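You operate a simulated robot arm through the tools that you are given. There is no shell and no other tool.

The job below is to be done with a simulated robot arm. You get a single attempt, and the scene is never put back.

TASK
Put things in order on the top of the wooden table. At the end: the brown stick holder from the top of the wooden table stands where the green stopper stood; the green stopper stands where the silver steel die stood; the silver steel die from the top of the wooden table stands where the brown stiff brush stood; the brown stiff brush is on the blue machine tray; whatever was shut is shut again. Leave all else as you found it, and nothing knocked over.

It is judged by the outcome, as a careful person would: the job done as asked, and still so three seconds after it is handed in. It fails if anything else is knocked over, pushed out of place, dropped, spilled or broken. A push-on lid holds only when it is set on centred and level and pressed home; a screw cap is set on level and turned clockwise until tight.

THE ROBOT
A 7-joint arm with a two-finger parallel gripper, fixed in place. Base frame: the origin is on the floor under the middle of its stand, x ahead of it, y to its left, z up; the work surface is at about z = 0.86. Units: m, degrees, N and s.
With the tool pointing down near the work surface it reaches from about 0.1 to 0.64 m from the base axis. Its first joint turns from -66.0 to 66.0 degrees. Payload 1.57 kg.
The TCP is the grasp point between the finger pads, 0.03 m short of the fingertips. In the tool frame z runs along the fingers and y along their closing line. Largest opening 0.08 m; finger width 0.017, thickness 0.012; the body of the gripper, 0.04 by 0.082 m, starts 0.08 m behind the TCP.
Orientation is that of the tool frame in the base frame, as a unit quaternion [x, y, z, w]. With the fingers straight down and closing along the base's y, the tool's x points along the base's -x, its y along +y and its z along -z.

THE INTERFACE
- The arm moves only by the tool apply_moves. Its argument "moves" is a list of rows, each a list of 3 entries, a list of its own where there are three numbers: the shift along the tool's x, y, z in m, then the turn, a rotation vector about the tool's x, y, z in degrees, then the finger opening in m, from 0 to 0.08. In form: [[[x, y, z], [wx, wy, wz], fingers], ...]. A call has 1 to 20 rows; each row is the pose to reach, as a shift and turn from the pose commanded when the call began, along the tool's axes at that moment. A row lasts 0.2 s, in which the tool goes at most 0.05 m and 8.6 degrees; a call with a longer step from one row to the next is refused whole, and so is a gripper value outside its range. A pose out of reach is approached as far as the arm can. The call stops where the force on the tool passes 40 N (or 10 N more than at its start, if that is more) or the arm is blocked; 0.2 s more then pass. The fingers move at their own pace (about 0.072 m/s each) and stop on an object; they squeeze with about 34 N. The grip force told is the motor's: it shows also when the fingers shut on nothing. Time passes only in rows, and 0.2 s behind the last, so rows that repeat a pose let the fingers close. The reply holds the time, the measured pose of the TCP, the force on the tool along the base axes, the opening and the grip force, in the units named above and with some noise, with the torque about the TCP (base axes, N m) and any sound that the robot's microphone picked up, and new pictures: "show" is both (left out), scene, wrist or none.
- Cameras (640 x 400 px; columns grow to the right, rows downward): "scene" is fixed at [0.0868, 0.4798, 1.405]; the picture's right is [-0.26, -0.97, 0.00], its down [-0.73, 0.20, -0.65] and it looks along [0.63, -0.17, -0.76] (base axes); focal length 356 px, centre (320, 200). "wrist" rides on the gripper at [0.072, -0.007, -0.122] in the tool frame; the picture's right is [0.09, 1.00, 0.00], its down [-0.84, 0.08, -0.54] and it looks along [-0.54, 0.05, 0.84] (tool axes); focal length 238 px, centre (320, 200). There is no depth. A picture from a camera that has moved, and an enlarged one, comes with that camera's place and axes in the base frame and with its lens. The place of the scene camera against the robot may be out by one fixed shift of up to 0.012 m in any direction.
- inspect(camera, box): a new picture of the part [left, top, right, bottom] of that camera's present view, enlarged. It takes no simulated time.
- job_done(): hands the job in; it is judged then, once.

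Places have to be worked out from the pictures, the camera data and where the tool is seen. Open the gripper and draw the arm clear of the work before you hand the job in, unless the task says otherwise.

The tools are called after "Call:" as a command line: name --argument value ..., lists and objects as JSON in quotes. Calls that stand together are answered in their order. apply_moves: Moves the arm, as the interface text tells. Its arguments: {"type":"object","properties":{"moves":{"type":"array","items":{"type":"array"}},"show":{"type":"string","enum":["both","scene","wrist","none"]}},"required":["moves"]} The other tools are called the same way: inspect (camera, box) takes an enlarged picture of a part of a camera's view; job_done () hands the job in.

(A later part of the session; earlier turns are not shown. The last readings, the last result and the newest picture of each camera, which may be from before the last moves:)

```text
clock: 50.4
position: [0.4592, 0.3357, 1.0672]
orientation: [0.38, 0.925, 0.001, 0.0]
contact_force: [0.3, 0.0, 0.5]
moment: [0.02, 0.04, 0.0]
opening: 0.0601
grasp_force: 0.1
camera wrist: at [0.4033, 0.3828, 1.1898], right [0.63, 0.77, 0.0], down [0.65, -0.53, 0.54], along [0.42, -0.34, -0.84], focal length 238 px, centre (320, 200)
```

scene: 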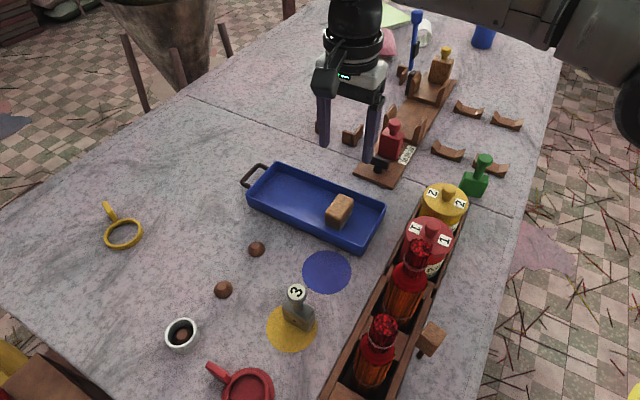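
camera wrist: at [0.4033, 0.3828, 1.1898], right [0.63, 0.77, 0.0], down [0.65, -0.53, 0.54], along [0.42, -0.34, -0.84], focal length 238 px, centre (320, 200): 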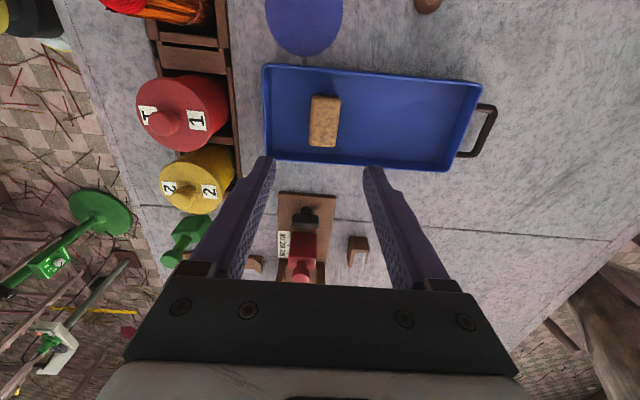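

The brush stands in the tray. I compare the tray's present place with the picture taken at the start, in case it was nudged.

Call:
inspect --camera "scene" --box '[220, 180, 420, 320]'

Call:
inspect --camera "wrist" --box '[240, 40, 500, 190]'

```text
2.86 times, centred on (320, 250) of scene
camera zoom: at [0.0868, 0.4798, 1.405], right [-0.26, -0.97, 0.0], down [-0.73, 0.2, -0.65], along [0.63, -0.17, -0.76], focal length 1018 px, centre (320, 57)
```

zoom: 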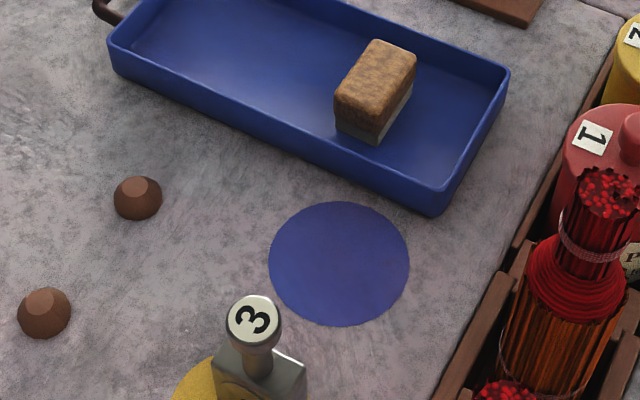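

```text
2.46 times, centred on (370, 115) of wrist
camera zoom: at [0.4033, 0.3828, 1.1898], right [0.63, 0.77, 0.0], down [0.65, -0.53, 0.54], along [0.42, -0.34, -0.84], focal length 587 px, centre (197, 409)
```

zoom: 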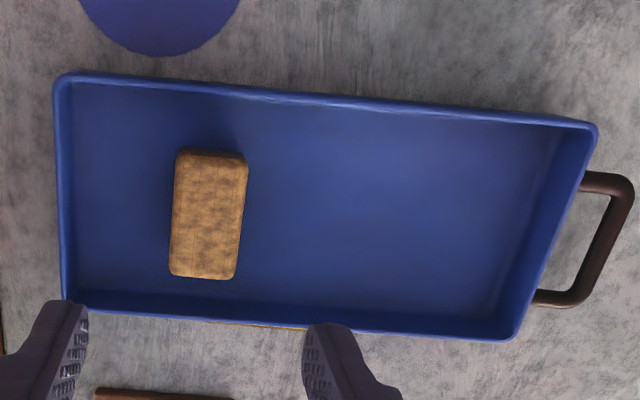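

The tray shifted only about 4 mm, and the brush sits squarely in it. Next is the steel die: I move to hover over it at about (0.30, 0.45).

Call:
apply_moves --moves '[[[0.03, -0.005, -0.02], [0, 0, 0], 0.07], [[0.07, -0.011, -0.04], [0, 0, 0], 0.08], [[0.11, -0.017, -0.04], [0, 0, 0], 0.08], [[0.15, -0.024, -0.04], [0, 0, 0], 0.08], [[0.18, -0.029, -0.04], [0, 0, 0], 0.08], [[0.1934, -0.0305, -0.04], [0, 0, 0], 0.08], [[0.1934, -0.0305, -0.04], [0, 0, 0], 0.08]]' --show "both"

```text
clock: 52.0
position: [0.3017, 0.451, 1.107]
orientation: [0.381, 0.925, 0.0, 0.0]
contact_force: [0.5, -0.3, 0.1]
moment: [0.0, -0.01, -0.01]
opening: 0.0802
grasp_force: 0.0
camera wrist: at [0.2451, 0.4976, 1.2297], right [0.64, 0.77, 0.0], down [0.65, -0.53, 0.54], along [0.42, -0.34, -0.84], focal length 238 px, centre (320, 200)
```

scene: 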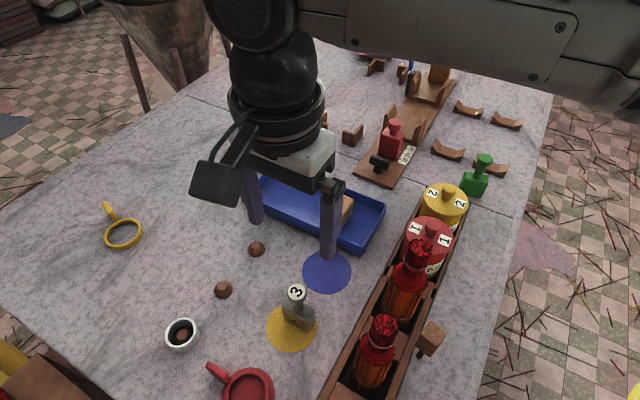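
wrist: 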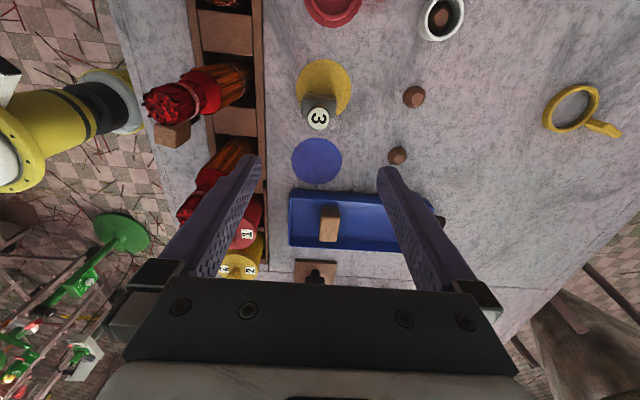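

Call:
inspect --camera "wrist" --box '[280, 50, 370, 140]'

Call:
inspect --camera "wrist" --box '[130, 0, 350, 170]'

```text
4.44 times, centred on (325, 95) of wrist
camera zoom: at [0.2451, 0.4976, 1.2297], right [0.64, 0.77, 0.0], down [0.65, -0.53, 0.54], along [0.42, -0.34, -0.84], focal length 1059 px, centre (298, 667)
```

zoom: 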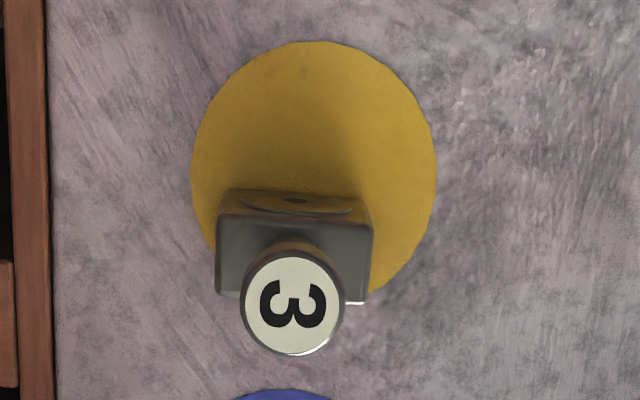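

```text
2.35 times, centred on (240, 85) of wrist
camera zoom: at [0.2451, 0.4976, 1.2297], right [0.64, 0.77, 0.0], down [0.65, -0.53, 0.54], along [0.42, -0.34, -0.84], focal length 561 px, centre (508, 471)
```

zoom: 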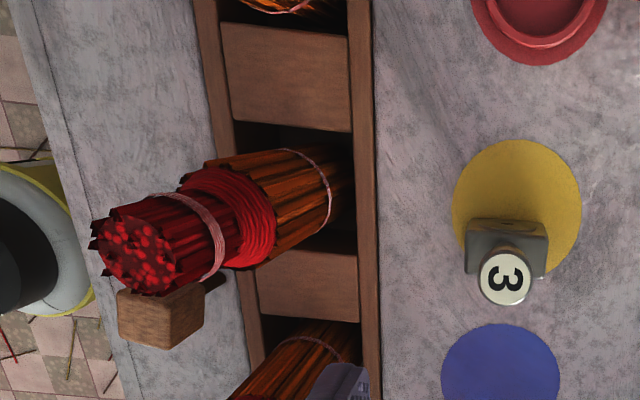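

The die's block is about 0.043 × 0.024 × 0.05 m with its knob top at z ≈ 0.96, centre ≈ (0.296, 0.454), width axis ≈ 46°, already parallel to the finger line. I descend to straddle the block by its width, stopping first at z 0.985.

Call:
apply_moves --moves '[[[0.003, -0.001, 0.03], [0, 0, -1], 0.08], [[0.0061, -0.0024, 0.06], [0, 0, -1], 0.08], [[0.0061, -0.0024, 0.09], [0, 0, -1], 0.08], [[0.0061, -0.0024, 0.115], [0, 0, -1], 0.08], [[0.0061, -0.0024, 0.122], [0, 0, -1], 0.08], [[0.0061, -0.0024, 0.122], [0, 0, -1], 0.08]]' --show "both"

Call:
inspect --camera "wrist" --box '[240, 80, 400, 220]'

```text
clock: 53.4
position: [0.2956, 0.4528, 0.9862]
orientation: [0.373, 0.928, 0.0, 0.001]
contact_force: [0.5, 0.1, -0.4]
moment: [-0.01, 0.02, 0.0]
opening: 0.0801
grasp_force: 0.2
camera wrist: at [0.2381, 0.4983, 1.1072], right [0.62, 0.78, 0.0], down [0.66, -0.52, 0.54], along [0.42, -0.34, -0.84], focal length 238 px, centre (320, 200)
```

scene: 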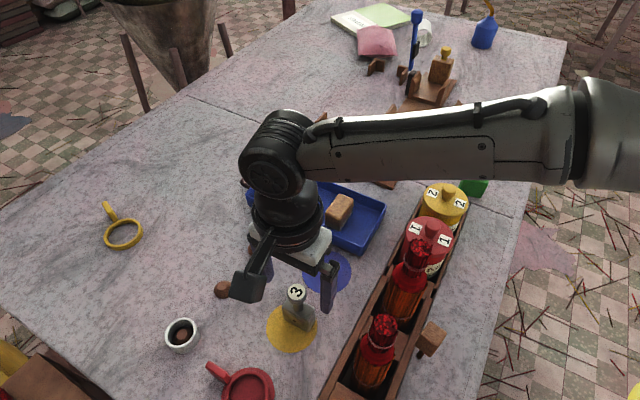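
wrist: 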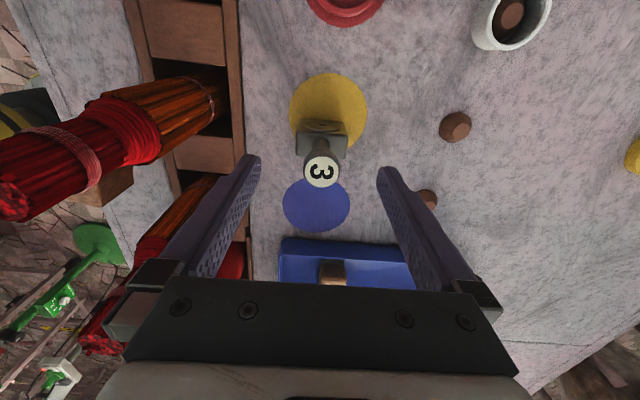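

```text
2.86 times, centred on (320, 150) of wrist
camera zoom: at [0.2381, 0.4983, 1.1072], right [0.62, 0.78, 0.0], down [0.66, -0.52, 0.54], along [0.42, -0.34, -0.84], focal length 681 px, centre (320, 343)
```

zoom: 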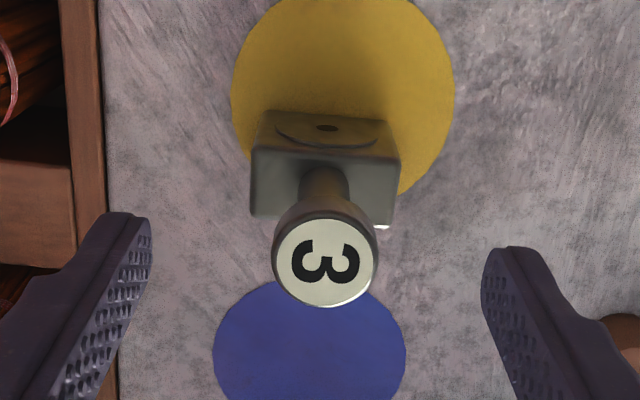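

The die is centred between the fingers. I descend to z ≈ 0.90 around the block and close.

Call:
apply_moves --moves '[[[0.001, 0.0004, 0.025], [0, 0, 0], 0.08], [[0.001, 0.0004, 0.05], [0, 0, 0], 0.08], [[0.001, 0.0004, 0.07], [0, 0, 0], 0.08], [[0.001, 0.0004, 0.087], [0, 0, 0], 0.08], [[0.001, 0.0004, 0.087], [0, 0, 0], 0.08], [[0.001, 0.0004, 0.087], [0, 0, 0], 0.05], [[0.001, 0.0004, 0.087], [0, 0, 0], 0.02], [[0.001, 0.0004, 0.087], [0, 0, 0], 0.0], [[0.001, 0.0004, 0.087], [0, 0, 0], 0.0], [[0.001, 0.0004, 0.087], [0, 0, 0], 0.0]]' --show "both"

```text
clock: 55.6
position: [0.294, 0.4552, 0.8987]
orientation: [0.373, 0.928, -0.001, 0.0]
contact_force: [0.4, 0.9, 0.8]
moment: [0.1, -0.04, -0.01]
opening: 0.0457
grasp_force: 34.2
camera wrist: at [0.2375, 0.4995, 1.0203], right [0.62, 0.78, 0.0], down [0.66, -0.52, 0.54], along [0.42, -0.34, -0.84], focal length 238 px, centre (320, 200)
```

scene: 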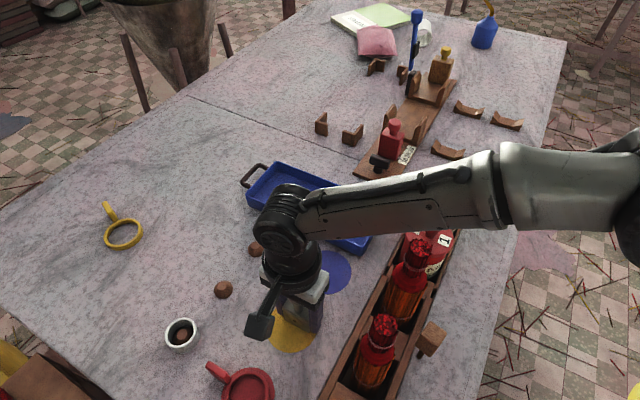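
wrist: 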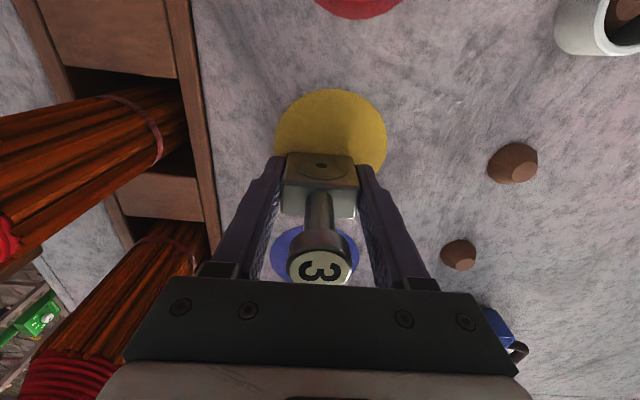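

Gripped at 0.0457 m with 34 N. I lift slowly by 1 cm and check.

Call:
apply_moves --moves '[[[0, 0, -0.001], [0, 0, 0], 0.0], [[0, 0, -0.003], [0, 0, 0], 0.0], [[0, 0, -0.006], [0, 0, 0], 0.0], [[0, 0, -0.01], [0, 0, 0], 0.0], [[0, 0, -0.015], [0, 0, 0], 0.0]]' --show "wrist"

```text
clock: 56.8
position: [0.2937, 0.4536, 0.9134]
orientation: [0.372, 0.928, 0.0, 0.0]
contact_force: [0.0, -0.4, -4.1]
moment: [0.03, 0.05, -0.01]
opening: 0.046
grasp_force: 34.3
camera wrist: at [0.2375, 0.4996, 1.0354], right [0.62, 0.78, 0.0], down [0.66, -0.52, 0.54], along [0.42, -0.34, -0.84], focal length 238 px, centre (320, 200)
```

wrist: 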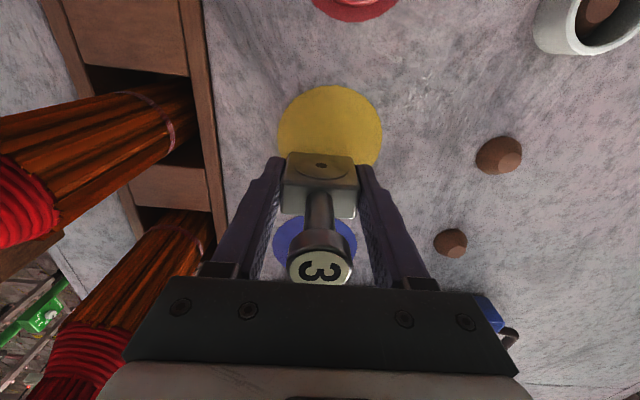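

The force shows about 0.4 kg hanging, grip stable. I lift to z ≈ 1.08 and carry the die toward the brush's old place.

Call:
apply_moves --moves '[[[0, 0, -0.02], [0, 0, 0], 0.0], [[0, 0, -0.045], [0, 0, 0], 0.0], [[0, 0, -0.075], [0, 0, 0], 0.0], [[0, 0, -0.105], [0, 0, 0], 0.0], [[-0.015, -0.0035, -0.135], [0, 0, 0], 0.0], [[-0.04, -0.009, -0.155], [0, 0, 0], 0.0], [[-0.075, -0.017, -0.165], [0, 0, 0], 0.0], [[-0.11, -0.025, -0.165], [0, 0, 0], 0.0], [[-0.145, -0.033, -0.165], [0, 0, 0], 0.0], [[-0.18, -0.041, -0.165], [0, 0, 0], 0.0], [[-0.215, -0.049, -0.165], [0, 0, 0], 0.0], [[-0.25, -0.0565, -0.165], [0, 0, 0], 0.0], [[-0.285, -0.0645, -0.165], [0, 0, 0], 0.0], [[-0.32, -0.0725, -0.165], [0, 0, 0], 0.0], [[-0.355, -0.08, -0.165], [0, 0, 0], 0.0], [[-0.39, -0.088, -0.165], [0, 0, 0], 0.0], [[-0.425, -0.096, -0.16], [0, 0, 0], 0.0], [[-0.455, -0.103, -0.155], [0, 0, 0], 0.0], [[-0.48, -0.1085, -0.15], [0, 0, 0], 0.0], [[-0.48, -0.1085, -0.15], [0, 0, 0], 0.0]]' --show "both"

```text
clock: 61.0
position: [0.5676, 0.0436, 1.0641]
orientation: [0.371, 0.928, 0.0, 0.0]
contact_force: [0.7, -0.7, -4.4]
moment: [0.07, -0.01, 0.01]
opening: 0.0458
grasp_force: 34.0
camera wrist: at [0.511, 0.0893, 1.1858], right [0.62, 0.78, 0.0], down [0.66, -0.52, 0.54], along [0.42, -0.34, -0.84], focal length 238 px, centre (320, 200)
```

scene: 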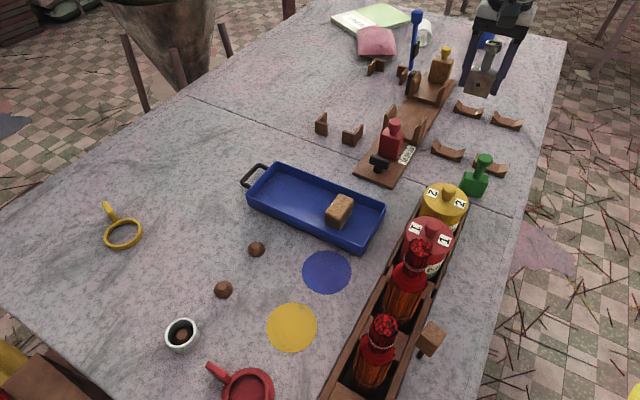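
wrist: 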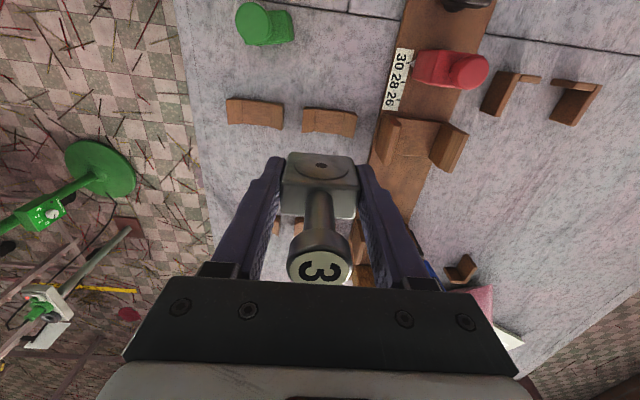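

The die is carried safely and nothing else moved. I approach the brush's old spot (0.620, −0.040) and come down to z ≈ 0.955.

Call:
apply_moves --moves '[[[-0.02, -0.005, 0.015], [0, 0, 0], 0.0], [[-0.045, -0.0115, 0.035], [0, 0, 0], 0.0], [[-0.07, -0.018, 0.06], [0, 0, 0], 0.0], [[-0.088, -0.0225, 0.085], [0, 0, 0], 0.0], [[-0.0961, -0.0244, 0.104], [0, 0, 0], 0.0], [[-0.0961, -0.0244, 0.108], [0, 0, 0], 0.0], [[-0.0961, -0.0244, 0.108], [0, 0, 0], 0.0]]' --show "both"

```text
clock: 62.6
position: [0.6185, -0.04, 0.9545]
orientation: [0.372, 0.928, 0.0, 0.0]
contact_force: [0.1, -0.1, -4.5]
moment: [0.01, 0.0, 0.03]
opening: 0.0458
grasp_force: 34.1
camera wrist: at [0.5621, 0.0057, 1.0771], right [0.62, 0.78, 0.0], down [0.66, -0.52, 0.54], along [0.42, -0.34, -0.84], focal length 238 px, centre (320, 200)
```

scene: 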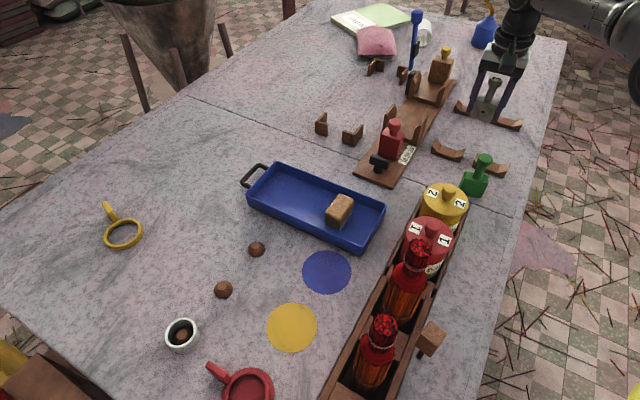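
wrist: 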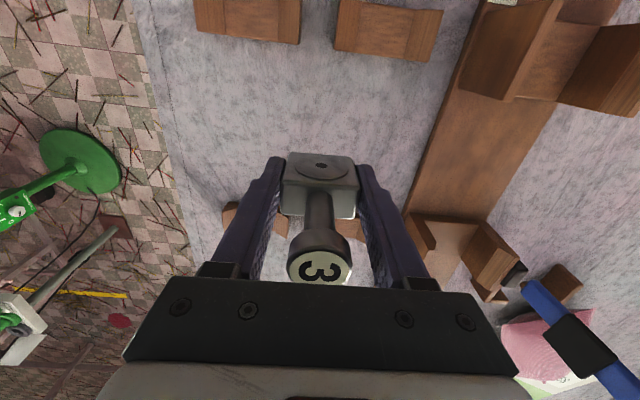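

Above the target within 2 mm. I lower to just above the table.

Call:
apply_moves --moves '[[[-0.0018, 0.001, 0.015], [0, 0, 0], 0.0], [[-0.0018, 0.001, 0.03], [0, 0, 0], 0.0], [[-0.0018, 0.001, 0.042], [0, 0, 0], 0.0], [[-0.0018, 0.001, 0.05], [0, 0, 0], 0.0], [[-0.0018, 0.001, 0.0525], [0, 0, 0], 0.0]]' --show "none"

```text
clock: 63.8
position: [0.6208, -0.0403, 0.9027]
orientation: [0.373, 0.928, 0.001, 0.001]
contact_force: [0.4, 0.7, -4.3]
moment: [0.0, 0.02, 0.0]
opening: 0.0458
grasp_force: 34.0
```

Call:
apply_moves --moves '[[[0, 0, 0.0015], [0, 0, 0], 0.0], [[0, 0, 0.0028], [0, 0, 0], 0.0], [[0, 0, 0.0028], [0, 0, 0], 0.0]]' --show "none"

```text
clock: 64.6
position: [0.6203, -0.0408, 0.8993]
orientation: [0.372, 0.928, 0.0, -0.001]
contact_force: [0.0, 0.4, -4.6]
moment: [0.03, 0.01, -0.01]
opening: 0.0456
grasp_force: 34.1
```

Call:
apply_moves --moves '[[[0, 0, 0.001], [0, 0, 0], 0.0], [[0, 0, 0.0015], [0, 0, 0], 0.0]]' --show "none"

```text
clock: 65.2
position: [0.6202, -0.0407, 0.8976]
orientation: [0.372, 0.928, 0.0, 0.0]
contact_force: [-1.0, -0.5, -4.3]
moment: [0.02, -0.02, 0.0]
opening: 0.0459
grasp_force: 34.1
```

Still hanging free – the die had stood on the thin yellow mat. I go down another 2 mm.

Call:
apply_moves --moves '[[[0, 0, 0.001], [0, 0, 0], 0.0], [[0, 0, 0.0015], [0, 0, 0], 0.0]]' --show "none"

```text
clock: 65.8
position: [0.621, -0.0393, 0.8985]
orientation: [0.372, 0.928, 0.0, 0.0]
contact_force: [-2.0, 0.9, 0.5]
moment: [0.03, 0.16, -0.02]
opening: 0.046
grasp_force: 33.8
```

Contact felt (the weight has come off). I open the fingers and rise straight up.

Call:
apply_moves --moves '[[[0, 0, 0], [0, 0, 0], 0.05], [[0, 0, 0], [0, 0, 0], 0.06], [[0, 0, 0], [0, 0, 0], 0.07], [[0, 0, 0], [0, 0, 0], 0.07], [[0, 0, -0.02], [0, 0, 0], 0.07], [[0, 0, -0.05], [0, 0, 0], 0.07], [[0, 0, -0.085], [0, 0, 0], 0.07], [[0.01, 0.0, -0.12], [0, 0, 0], 0.07], [[0.03, 0.0, -0.15], [0, 0, 0], 0.07], [[0.06, 0.0, -0.17], [0, 0, 0], 0.07]]' --show "both"

```text
clock: 68.0
position: [0.5765, 0.0017, 1.0662]
orientation: [0.373, 0.928, -0.001, -0.002]
contact_force: [0.1, -0.2, 0.3]
moment: [0.0, -0.01, 0.0]
opening: 0.0701
grasp_force: 0.1
camera wrist: at [0.5201, 0.0471, 1.1881], right [0.62, 0.78, 0.0], down [0.66, -0.52, 0.54], along [0.42, -0.34, -0.84], focal length 238 px, centre (320, 200)
```

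scene: 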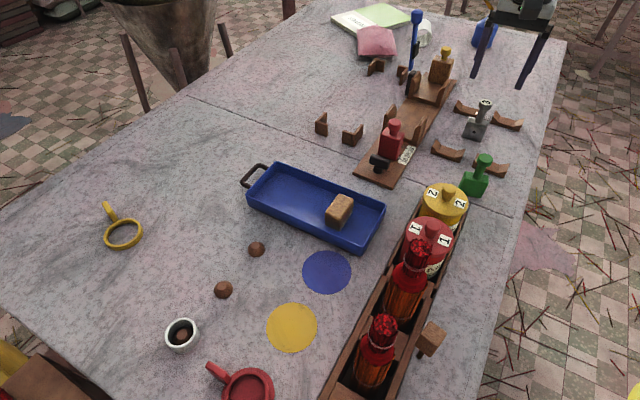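
wrist: 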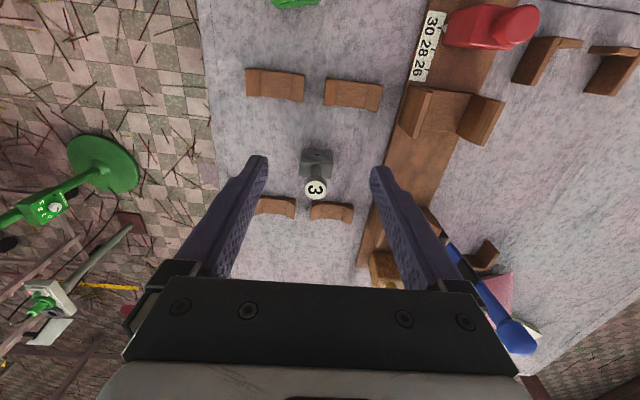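

The die stands upright on the brush's old spot. Next the green stopper: I hover over it at about (0.47, 0.05).

Call:
apply_moves --moves '[[[0.03, -0.0105, 0], [0, 0, 0], 0.08], [[0.06, -0.021, -0.01], [0, 0, 0], 0.08], [[0.09, -0.0315, -0.02], [0, 0, 0], 0.08], [[0.1104, -0.0387, -0.02], [0, 0, 0], 0.08], [[0.1104, -0.0387, -0.02], [0, 0, 0], 0.08]]' --show "both"

Call:
inspect --camera "wrist" --box '[250, 30, 390, 170]'

```text
clock: 69.2
position: [0.4702, 0.0494, 1.0868]
orientation: [0.372, 0.928, 0.0, 0.0]
contact_force: [-0.7, 0.3, -0.1]
moment: [0.02, 0.0, 0.0]
opening: 0.08
grasp_force: 0.0
camera wrist: at [0.4133, 0.0948, 1.2085], right [0.62, 0.78, 0.0], down [0.66, -0.52, 0.54], along [0.42, -0.34, -0.84], focal length 238 px, centre (320, 200)
```

scene: 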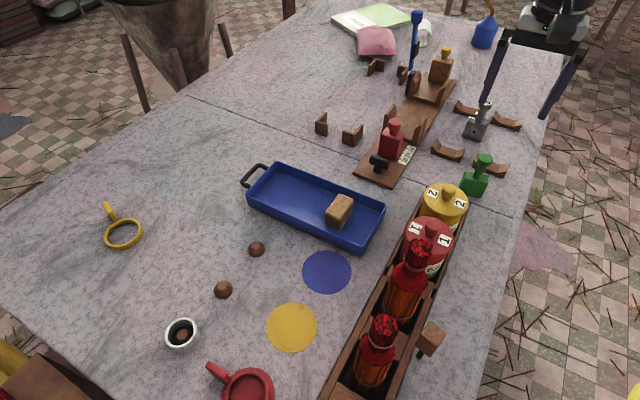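
wrist: 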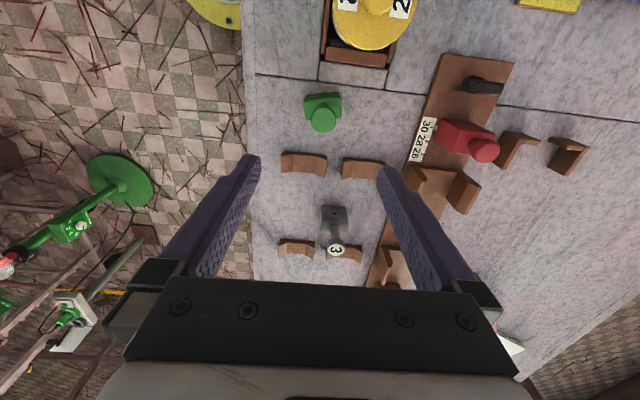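

```text
2.86 times, centred on (320, 100) of wrist
camera zoom: at [0.4133, 0.0948, 1.2085], right [0.62, 0.78, 0.0], down [0.66, -0.52, 0.54], along [0.42, -0.34, -0.84], focal length 681 px, centre (320, 486)
```

zoom: 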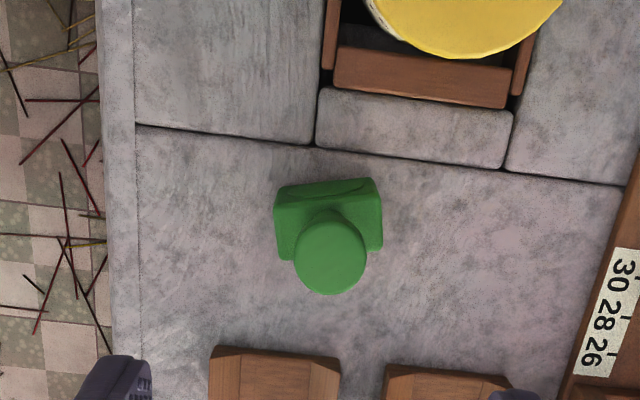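

The green stopper has the same shape: centre ≈ (0.466, 0.0575), width axis ≈ 59°, knob top ≈ 0.96. I turn 12.7° and descend to z ≈ 0.985 above it to verify.

Call:
apply_moves --moves '[[[0.003, 0.001, 0.02], [0, 0, -4.5], 0.08], [[0.006, 0.002, 0.045], [0, 0, -9], 0.08], [[0.0086, 0.0029, 0.07], [0, 0, -12.7], 0.08], [[0.0086, 0.0029, 0.09], [0, 0, -12.7], 0.08], [[0.0086, 0.0029, 0.1], [0, 0, -12.7], 0.08], [[0.0086, 0.0029, 0.1], [0, 0, -12.7], 0.08]]' --show "both"

Call:
inspect --camera "wrist" --box '[240, 80, 400, 220]'

```text
clock: 70.6
position: [0.4652, 0.0577, 0.9869]
orientation: [0.267, 0.964, 0.0, 0.0]
contact_force: [-0.7, 0.7, 1.3]
moment: [-0.01, -0.03, 0.02]
opening: 0.0799
grasp_force: 0.0
camera wrist: at [0.4009, 0.0894, 1.1091], right [0.43, 0.9, 0.0], down [0.76, -0.36, 0.54], along [0.49, -0.24, -0.84], focal length 238 px, centre (320, 200)
```

scene: 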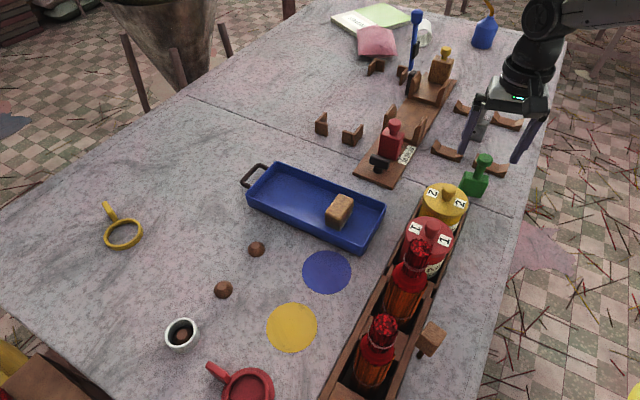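
wrist: 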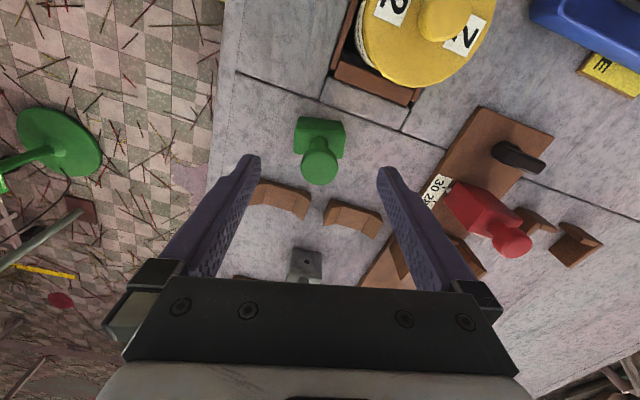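

```text
2.86 times, centred on (320, 150) of wrist
camera zoom: at [0.4009, 0.0894, 1.1091], right [0.43, 0.9, 0.0], down [0.76, -0.36, 0.54], along [0.49, -0.24, -0.84], focal length 681 px, centre (320, 343)
```

zoom: 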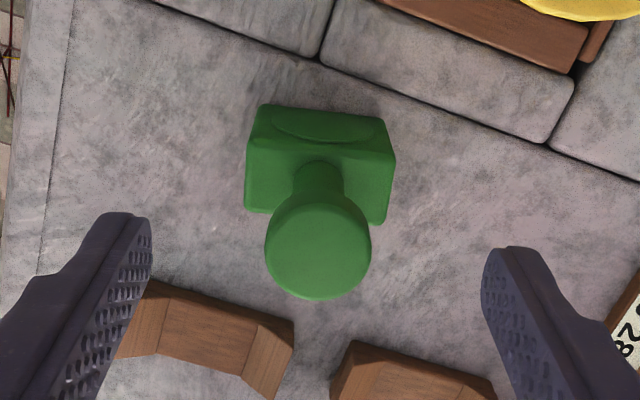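

Aligned within about 1 mm. I descend to z ≈ 0.899 around the block and close.

Call:
apply_moves --moves '[[[0.0012, 0, 0.025], [0, 0, 0], 0.08], [[0.0012, 0, 0.05], [0, 0, 0], 0.08], [[0.0012, 0, 0.07], [0, 0, 0], 0.08], [[0.0012, 0, 0.088], [0, 0, 0], 0.08], [[0.0012, 0, 0.088], [0, 0, 0], 0.08], [[0.0012, 0, 0.088], [0, 0, 0], 0.05], [[0.0012, 0, 0.088], [0, 0, 0], 0.02], [[0.0012, 0, 0.088], [0, 0, 0], 0.0], [[0.0012, 0, 0.088], [0, 0, 0], 0.0], [[0.0012, 0, 0.088], [0, 0, 0], 0.0]]' --show "both"

```text
clock: 72.8
position: [0.4648, 0.0577, 0.9002]
orientation: [0.268, 0.963, 0.0, 0.0]
contact_force: [-0.5, 1.0, 0.0]
moment: [-0.02, -0.01, 0.02]
opening: 0.0455
grasp_force: 33.7
camera wrist: at [0.4002, 0.0901, 1.0219], right [0.43, 0.9, 0.0], down [0.76, -0.36, 0.54], along [0.49, -0.24, -0.84], focal length 238 px, centre (320, 200)
```

scene: 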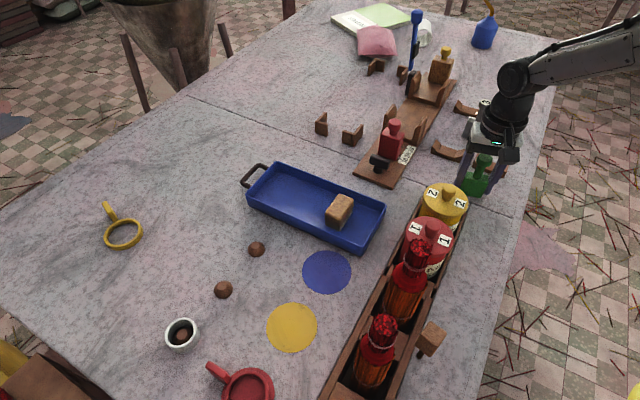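
wrist: 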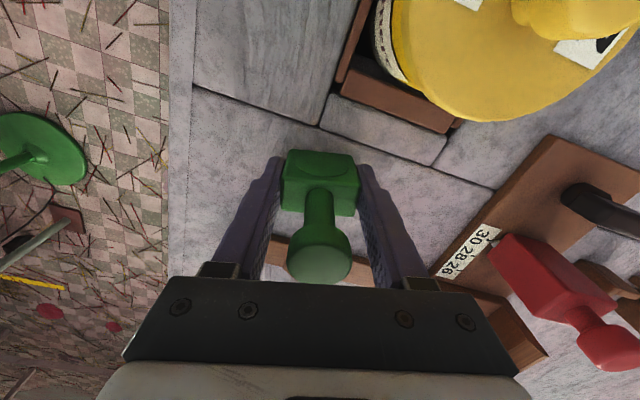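

Gripped. I lift slowly and check the hold.

Call:
apply_moves --moves '[[[0, 0, -0.001], [0, 0, 0], 0.0], [[0, 0, -0.003], [0, 0, 0], 0.0], [[0, 0, -0.006], [0, 0, 0], 0.0], [[0, 0, -0.012], [0, 0, 0], 0.0], [[0, 0, -0.02], [0, 0, 0], 0.0], [[0, 0, -0.03], [0, 0, 0], 0.0]]' --show "both"

```text
clock: 74.2
position: [0.4659, 0.0577, 0.9296]
orientation: [0.267, 0.964, 0.0, -0.001]
contact_force: [0.2, -0.1, -1.0]
moment: [-0.02, 0.02, 0.0]
opening: 0.0454
grasp_force: 33.7
camera wrist: at [0.4005, 0.0899, 1.0513], right [0.43, 0.9, 0.0], down [0.76, -0.36, 0.54], along [0.49, -0.24, -0.84], focal length 238 px, centre (320, 200)
```

scene: 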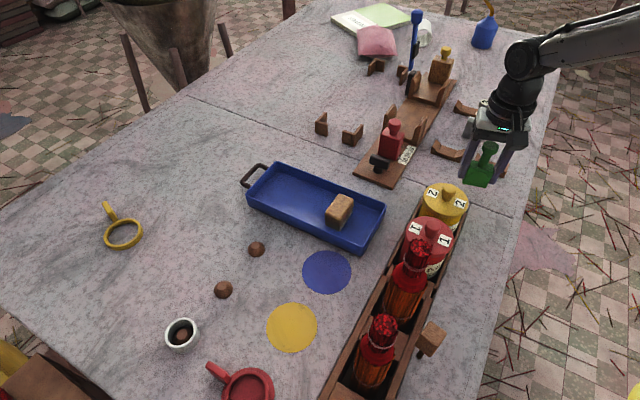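
wrist: 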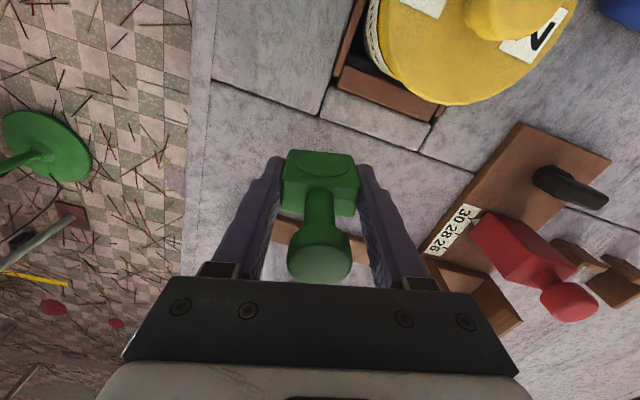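

The stopper is held (light). I carry it high via the tray side to the yellow mat where the die stood, turning back to the die's angle.

Call:
apply_moves --moves '[[[0, 0, -0.02], [0, 0, 0], 0.0], [[0, 0, -0.05], [0, 0, 0], 0.0], [[0, 0, -0.08], [0, 0, 0], 0.0], [[0.01, 0.0156, -0.11], [0, 0, 0], 0.0], [[0.03, 0.0467, -0.135], [0, 0, 0], 0.0], [[0.05, 0.0778, -0.15], [0, 0, 0], 0.0], [[0.07, 0.109, -0.16], [0, 0, 0], 0.0], [[0.09, 0.14, -0.16], [0, 0, 0], 0.0], [[0.104, 0.1619, -0.16], [0, 0, 0], 0.0], [[0.137, 0.174, -0.16], [0, 0, 2], 0.0], [[0.17, 0.186, -0.16], [0, 0, 4], 0.0], [[0.203, 0.198, -0.16], [0, 0, 6], 0.0], [[0.236, 0.21, -0.16], [0, 0, 8], 0.0], [[0.269, 0.222, -0.16], [0, 0, 10], 0.0], [[0.302, 0.234, -0.16], [0, 0, 12], 0.0], [[0.33, 0.2445, -0.16], [0, 0, 12.8], 0.0], [[0.3511, 0.2521, -0.16], [0, 0, 12.8], 0.0], [[0.3511, 0.2521, -0.16], [0, 0, 12.8], 0.0]]' --show "both"

```text
clock: 78.0
position: [0.2926, 0.4548, 1.0893]
orientation: [0.373, 0.928, 0.0, 0.001]
contact_force: [0.0, 0.2, -1.6]
moment: [0.0, 0.02, 0.01]
opening: 0.0453
grasp_force: 33.5
camera wrist: at [0.2374, 0.4999, 1.2107], right [0.62, 0.78, 0.0], down [0.66, -0.52, 0.54], along [0.42, -0.34, -0.84], focal length 238 px, centre (320, 200)
```

scene: 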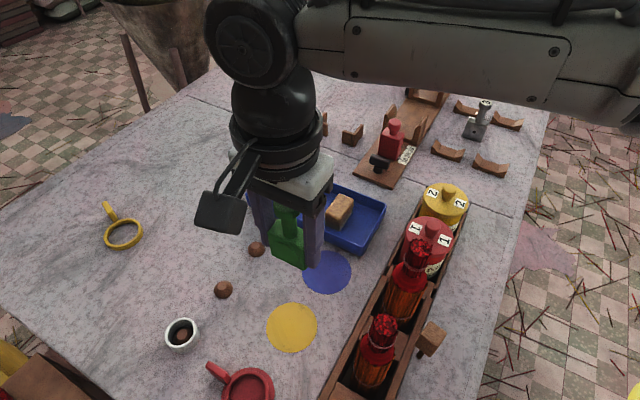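
wrist: 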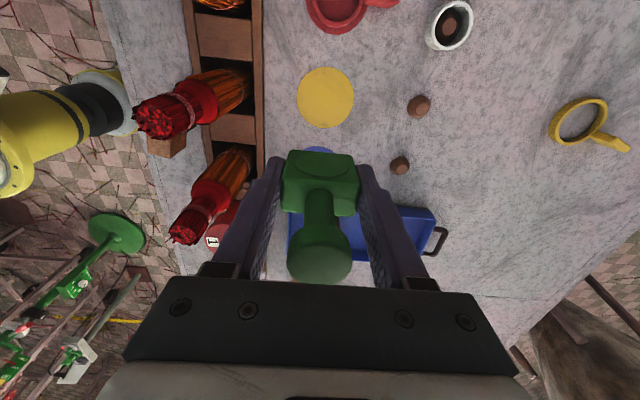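

Over the die's old spot. I descend to just above the mat.

Call:
apply_moves --moves '[[[-0.0018, 0.0009, 0.03], [0, 0, 0], 0.0], [[-0.0018, 0.0009, 0.065], [0, 0, 0], 0.0], [[-0.0018, 0.0009, 0.1], [0, 0, 0], 0.0], [[-0.0018, 0.0009, 0.135], [0, 0, 0], 0.0], [[-0.0018, 0.0009, 0.16], [0, 0, 0], 0.0], [[-0.0018, 0.0009, 0.175], [0, 0, 0], 0.0], [[-0.0018, 0.0009, 0.181], [0, 0, 0], 0.0], [[-0.0018, 0.0009, 0.181], [0, 0, 0], 0.0]]' --show "both"

```text
clock: 79.8
position: [0.2961, 0.4554, 0.9078]
orientation: [0.374, 0.928, 0.0, 0.0]
contact_force: [-0.2, -0.5, -0.3]
moment: [0.04, 0.03, 0.0]
opening: 0.0453
grasp_force: 34.5
camera wrist: at [0.24, 0.5001, 1.0301], right [0.62, 0.78, 0.0], down [0.66, -0.52, 0.54], along [0.42, -0.34, -0.84], focal length 238 px, centre (320, 200)
```

scene: 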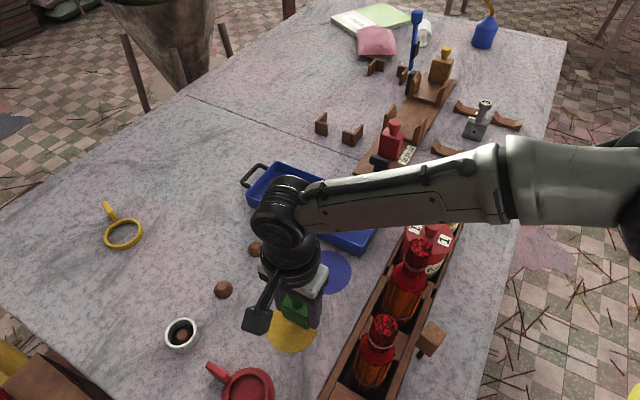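
wrist: 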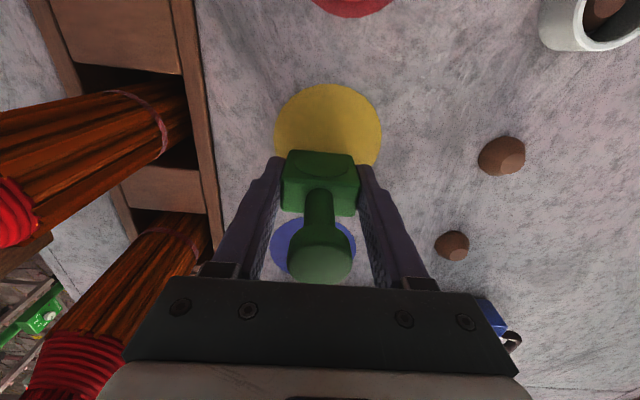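

Call:
apply_moves --moves '[[[0.0004, -0.0012, 0.002], [0, 0, 0], 0.0], [[0.0004, -0.0012, 0.004], [0, 0, 0], 0.0], [[0.0004, -0.0012, 0.0045], [0, 0, 0], 0.0]]' --show "none"

```text
clock: 80.6
position: [0.2948, 0.4541, 0.9042]
orientation: [0.373, 0.928, 0.0, 0.0]
contact_force: [0.0, -0.4, -0.8]
moment: [0.02, -0.01, -0.03]
opening: 0.0449
grasp_force: 34.4
```

The stopper is not yet touching; I go down another 2 mm in small steps.

Call:
apply_moves --moves '[[[0, 0, 0.001], [0, 0, 0], 0.0], [[0, 0, 0.002], [0, 0, 0], 0.0]]' --show "none"

```text
clock: 81.2
position: [0.2953, 0.4543, 0.9022]
orientation: [0.373, 0.928, 0.001, 0.0]
contact_force: [0.7, -0.4, -0.5]
moment: [0.02, 0.0, -0.02]
opening: 0.0451
grasp_force: 33.7
```

Call:
apply_moves --moves '[[[0, 0, 0.001], [0, 0, 0], 0.0], [[0, 0, 0.0015], [0, 0, 0], 0.0]]' --show "none"

```text
clock: 81.8
position: [0.2949, 0.4528, 0.9]
orientation: [0.373, 0.928, 0.0, 0.0]
contact_force: [0.3, 1.3, -0.9]
moment: [-0.02, 0.01, 0.03]
opening: 0.0452
grasp_force: 34.1
```

Call:
apply_moves --moves '[[[0, 0, 0.001], [0, 0, 0], 0.0], [[0, 0, 0.0015], [0, 0, 0], 0.0]]' --show "none"

```text
clock: 82.4
position: [0.2948, 0.4548, 0.8998]
orientation: [0.374, 0.928, 0.0, 0.001]
contact_force: [-1.4, -2.7, 6.4]
moment: [-0.17, 0.11, -0.01]
opening: 0.0453
grasp_force: 34.3
```

Contact (6 N). I relax 1 mm upward, open, and rise vertically.

Call:
apply_moves --moves '[[[0, 0, -0.001], [0, 0, 0], 0.0], [[0, 0, -0.001], [0, 0, 0], 0.05], [[0, 0, -0.001], [0, 0, 0], 0.06], [[0, 0, -0.001], [0, 0, 0], 0.07], [[0, 0, -0.001], [0, 0, 0], 0.07], [[0, 0, -0.02], [0, 0, 0], 0.07], [[0, 0, -0.05], [0, 0, 0], 0.07], [[0, 0, -0.09], [0, 0, 0], 0.07], [[0, 0, -0.13], [0, 0, 0], 0.07], [[0, 0, -0.17], [0, 0, 0], 0.07], [[0, 0, -0.21], [0, 0, 0], 0.07]]' --show "both"

```text
clock: 84.8
position: [0.2954, 0.4539, 1.1085]
orientation: [0.372, 0.928, -0.001, 0.0]
contact_force: [-0.8, -0.4, 0.5]
moment: [0.01, 0.03, -0.01]
opening: 0.07
grasp_force: 0.1
camera wrist: at [0.2392, 0.4993, 1.2303], right [0.62, 0.78, 0.0], down [0.66, -0.52, 0.54], along [0.42, -0.34, -0.84], focal length 238 px, centre (320, 200)
```

scene: 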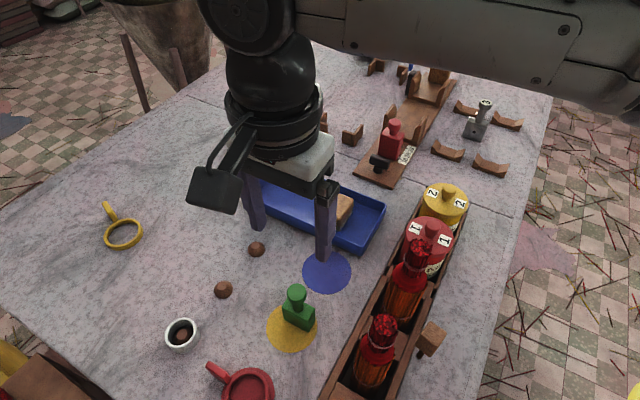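
wrist: 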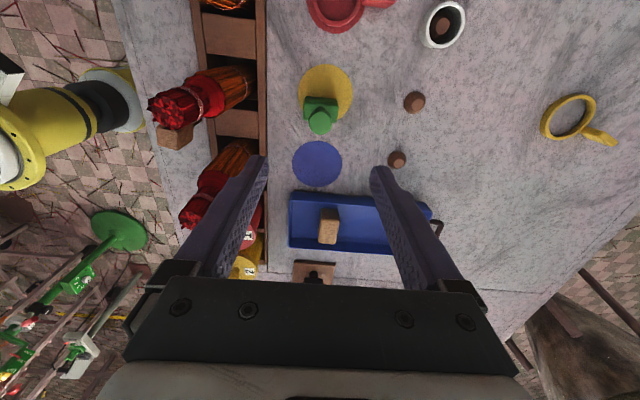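

The green stopper stands where the die stood. Before handling the last object I want a closer look at the small yellow-labelled wooden piece beside the tray, to rule it out as the holder.

Call:
apply_moves --moves '[[[-0.035, 0.008, 0], [0, 0, 0], 0.08], [[-0.07, 0.016, 0], [0, 0, 0], 0.08], [[-0.105, 0.024, 0], [0, 0, 0], 0.08], [[-0.1411, 0.0327, 0], [0, 0, 0], 0.08], [[-0.1411, 0.0327, 0], [0, 0, 0], 0.08]]' --show "both"

Call:
inspect --camera "wrist" --box '[240, 80, 480, 280]'

```text
clock: 86.0
position: [0.4192, 0.3792, 1.1077]
orientation: [0.373, 0.928, -0.001, 0.0]
contact_force: [-1.0, 0.1, 0.1]
moment: [-0.02, 0.01, 0.0]
opening: 0.0802
grasp_force: 0.1
camera wrist: at [0.3628, 0.4249, 1.2308], right [0.62, 0.78, 0.0], down [0.66, -0.52, 0.54], along [0.42, -0.34, -0.84], focal length 238 px, centre (320, 200)
```

scene: 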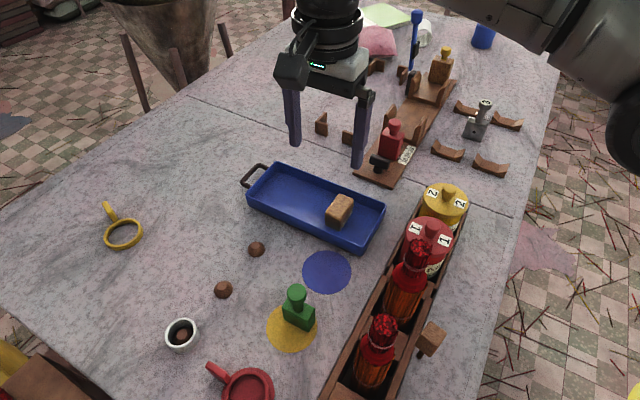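
wrist: 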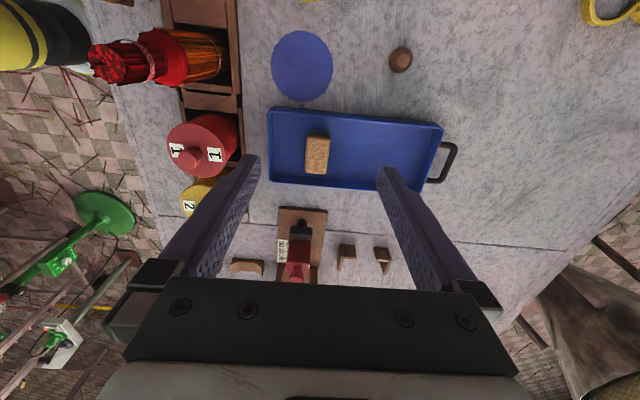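

```text
2.00 times, centred on (360, 180) of wrist
camera zoom: at [0.3628, 0.4249, 1.2308], right [0.62, 0.78, 0.0], down [0.66, -0.52, 0.54], along [0.42, -0.34, -0.84], focal length 477 px, centre (240, 240)
```

zoom: 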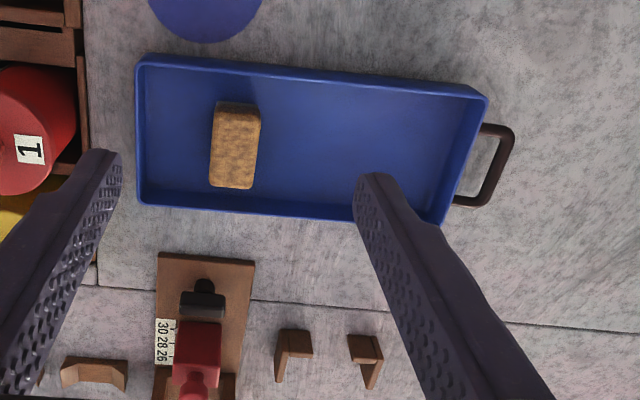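

The yellow piece is just the tray's label. So the remaining brown object to move is the wood-headed stick at (0.198, 0.2965), head ≈ 26 × 26 × 39 mm (z 0.912–0.951), faces at ≈ 31°/121°. I move above it at safe height, turning so the camera stays on the outer side, away from the bundles.

Call:
apply_moves --moves '[[[0.005, -0.0106, -0.01], [0, 0, -8.26], 0.06], [[0.01, -0.0213, -0.02], [0, 0, -16.5], 0.06], [[0.0154, -0.0319, -0.03], [0, 0, -24.8], 0.06], [[0.0205, -0.0425, -0.03], [0, 0, -33.1], 0.06], [[0.0257, -0.0532, -0.03], [0, 0, -41.3], 0.06], [[0.0308, -0.0638, -0.03], [0, 0, -49.6], 0.06], [[0.0359, -0.0744, -0.03], [0, 0, -57.9], 0.06], [[0.0411, -0.085, -0.03], [0, 0, -66.1], 0.06], [[0.0462, -0.0957, -0.03], [0, 0, -74.4], 0.06], [[0.0514, -0.1063, -0.03], [0, 0, -82.7], 0.06], [[0.0565, -0.1169, -0.03], [0, 0, -90.9], 0.06], [[0.0616, -0.1276, -0.03], [0, 0, -99.2], 0.06], [[0.0668, -0.1382, -0.03], [0, 0, -107.4], 0.06], [[0.0719, -0.1488, -0.03], [0, 0, -115.7], 0.06], [[0.077, -0.1595, -0.03], [0, 0, -124], 0.06], [[0.0822, -0.17, -0.03], [0, 0, -132.2], 0.06], [[0.0873, -0.1807, -0.03], [0, 0, -140.5], 0.06], [[0.0924, -0.1913, -0.03], [0, 0, -148.8], 0.06], [[0.0976, -0.202, -0.03], [0, 0, -157], 0.06], [[0.1027, -0.2126, -0.03], [0, 0, -165.3], 0.06]]' --show "both"

```text
clock: 90.2
position: [0.1977, 0.2972, 1.1371]
orientation: [0.873, -0.488, 0.0, 0.0]
contact_force: [-0.6, -1.1, 0.4]
moment: [0.01, -0.02, 0.01]
opening: 0.0598
grasp_force: 0.0
camera wrist: at [0.2415, 0.2402, 1.2607], right [-0.8, -0.6, 0.0], down [-0.51, 0.67, 0.54], along [-0.33, 0.43, -0.84], focal length 238 px, centre (320, 200)
```

scene: 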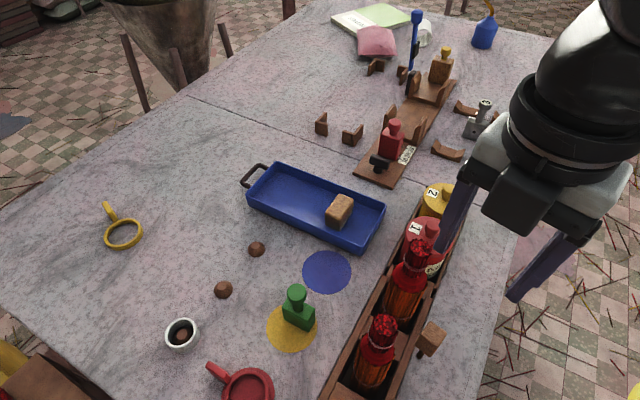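
wrist: 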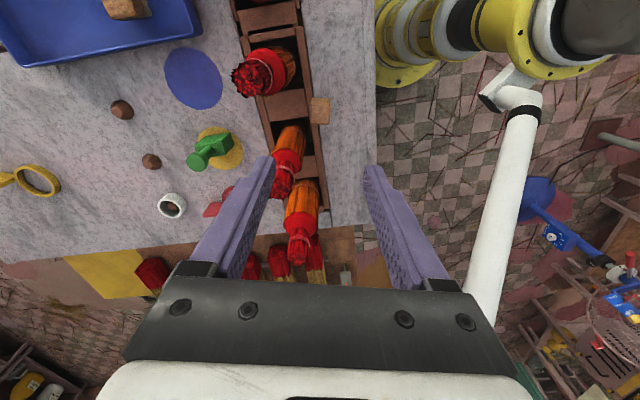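

Call:
inspect --camera "wrist" --box '[270, 70, 370, 150]'

Call:
inspect --camera "wrist" --box '[200, 0, 400, 240]'

```text
5.00 times, centred on (320, 110) of wrist
camera zoom: at [0.2415, 0.2402, 1.2607], right [-0.8, -0.6, 0.0], down [-0.51, 0.67, 0.54], along [-0.33, 0.43, -0.84], focal length 1192 px, centre (320, 650)
```

zoom: 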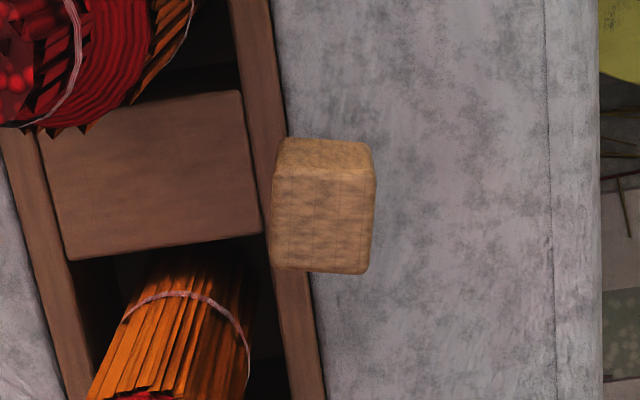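

```text
1.67 times, centred on (300, 120) of wrist
camera zoom: at [0.2415, 0.2402, 1.2607], right [-0.8, -0.6, 0.0], down [-0.51, 0.67, 0.54], along [-0.33, 0.43, -0.84], focal length 397 px, centre (353, 333)
```

zoom: 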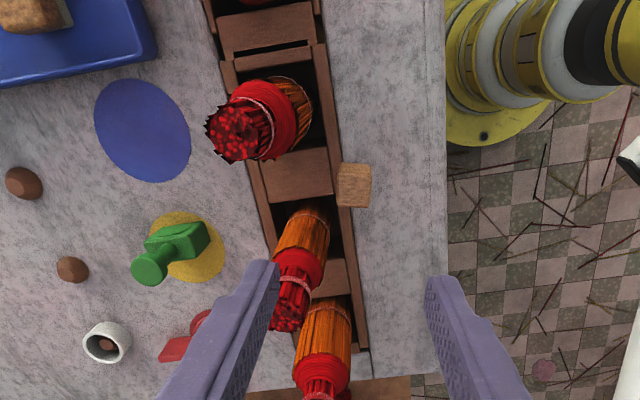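

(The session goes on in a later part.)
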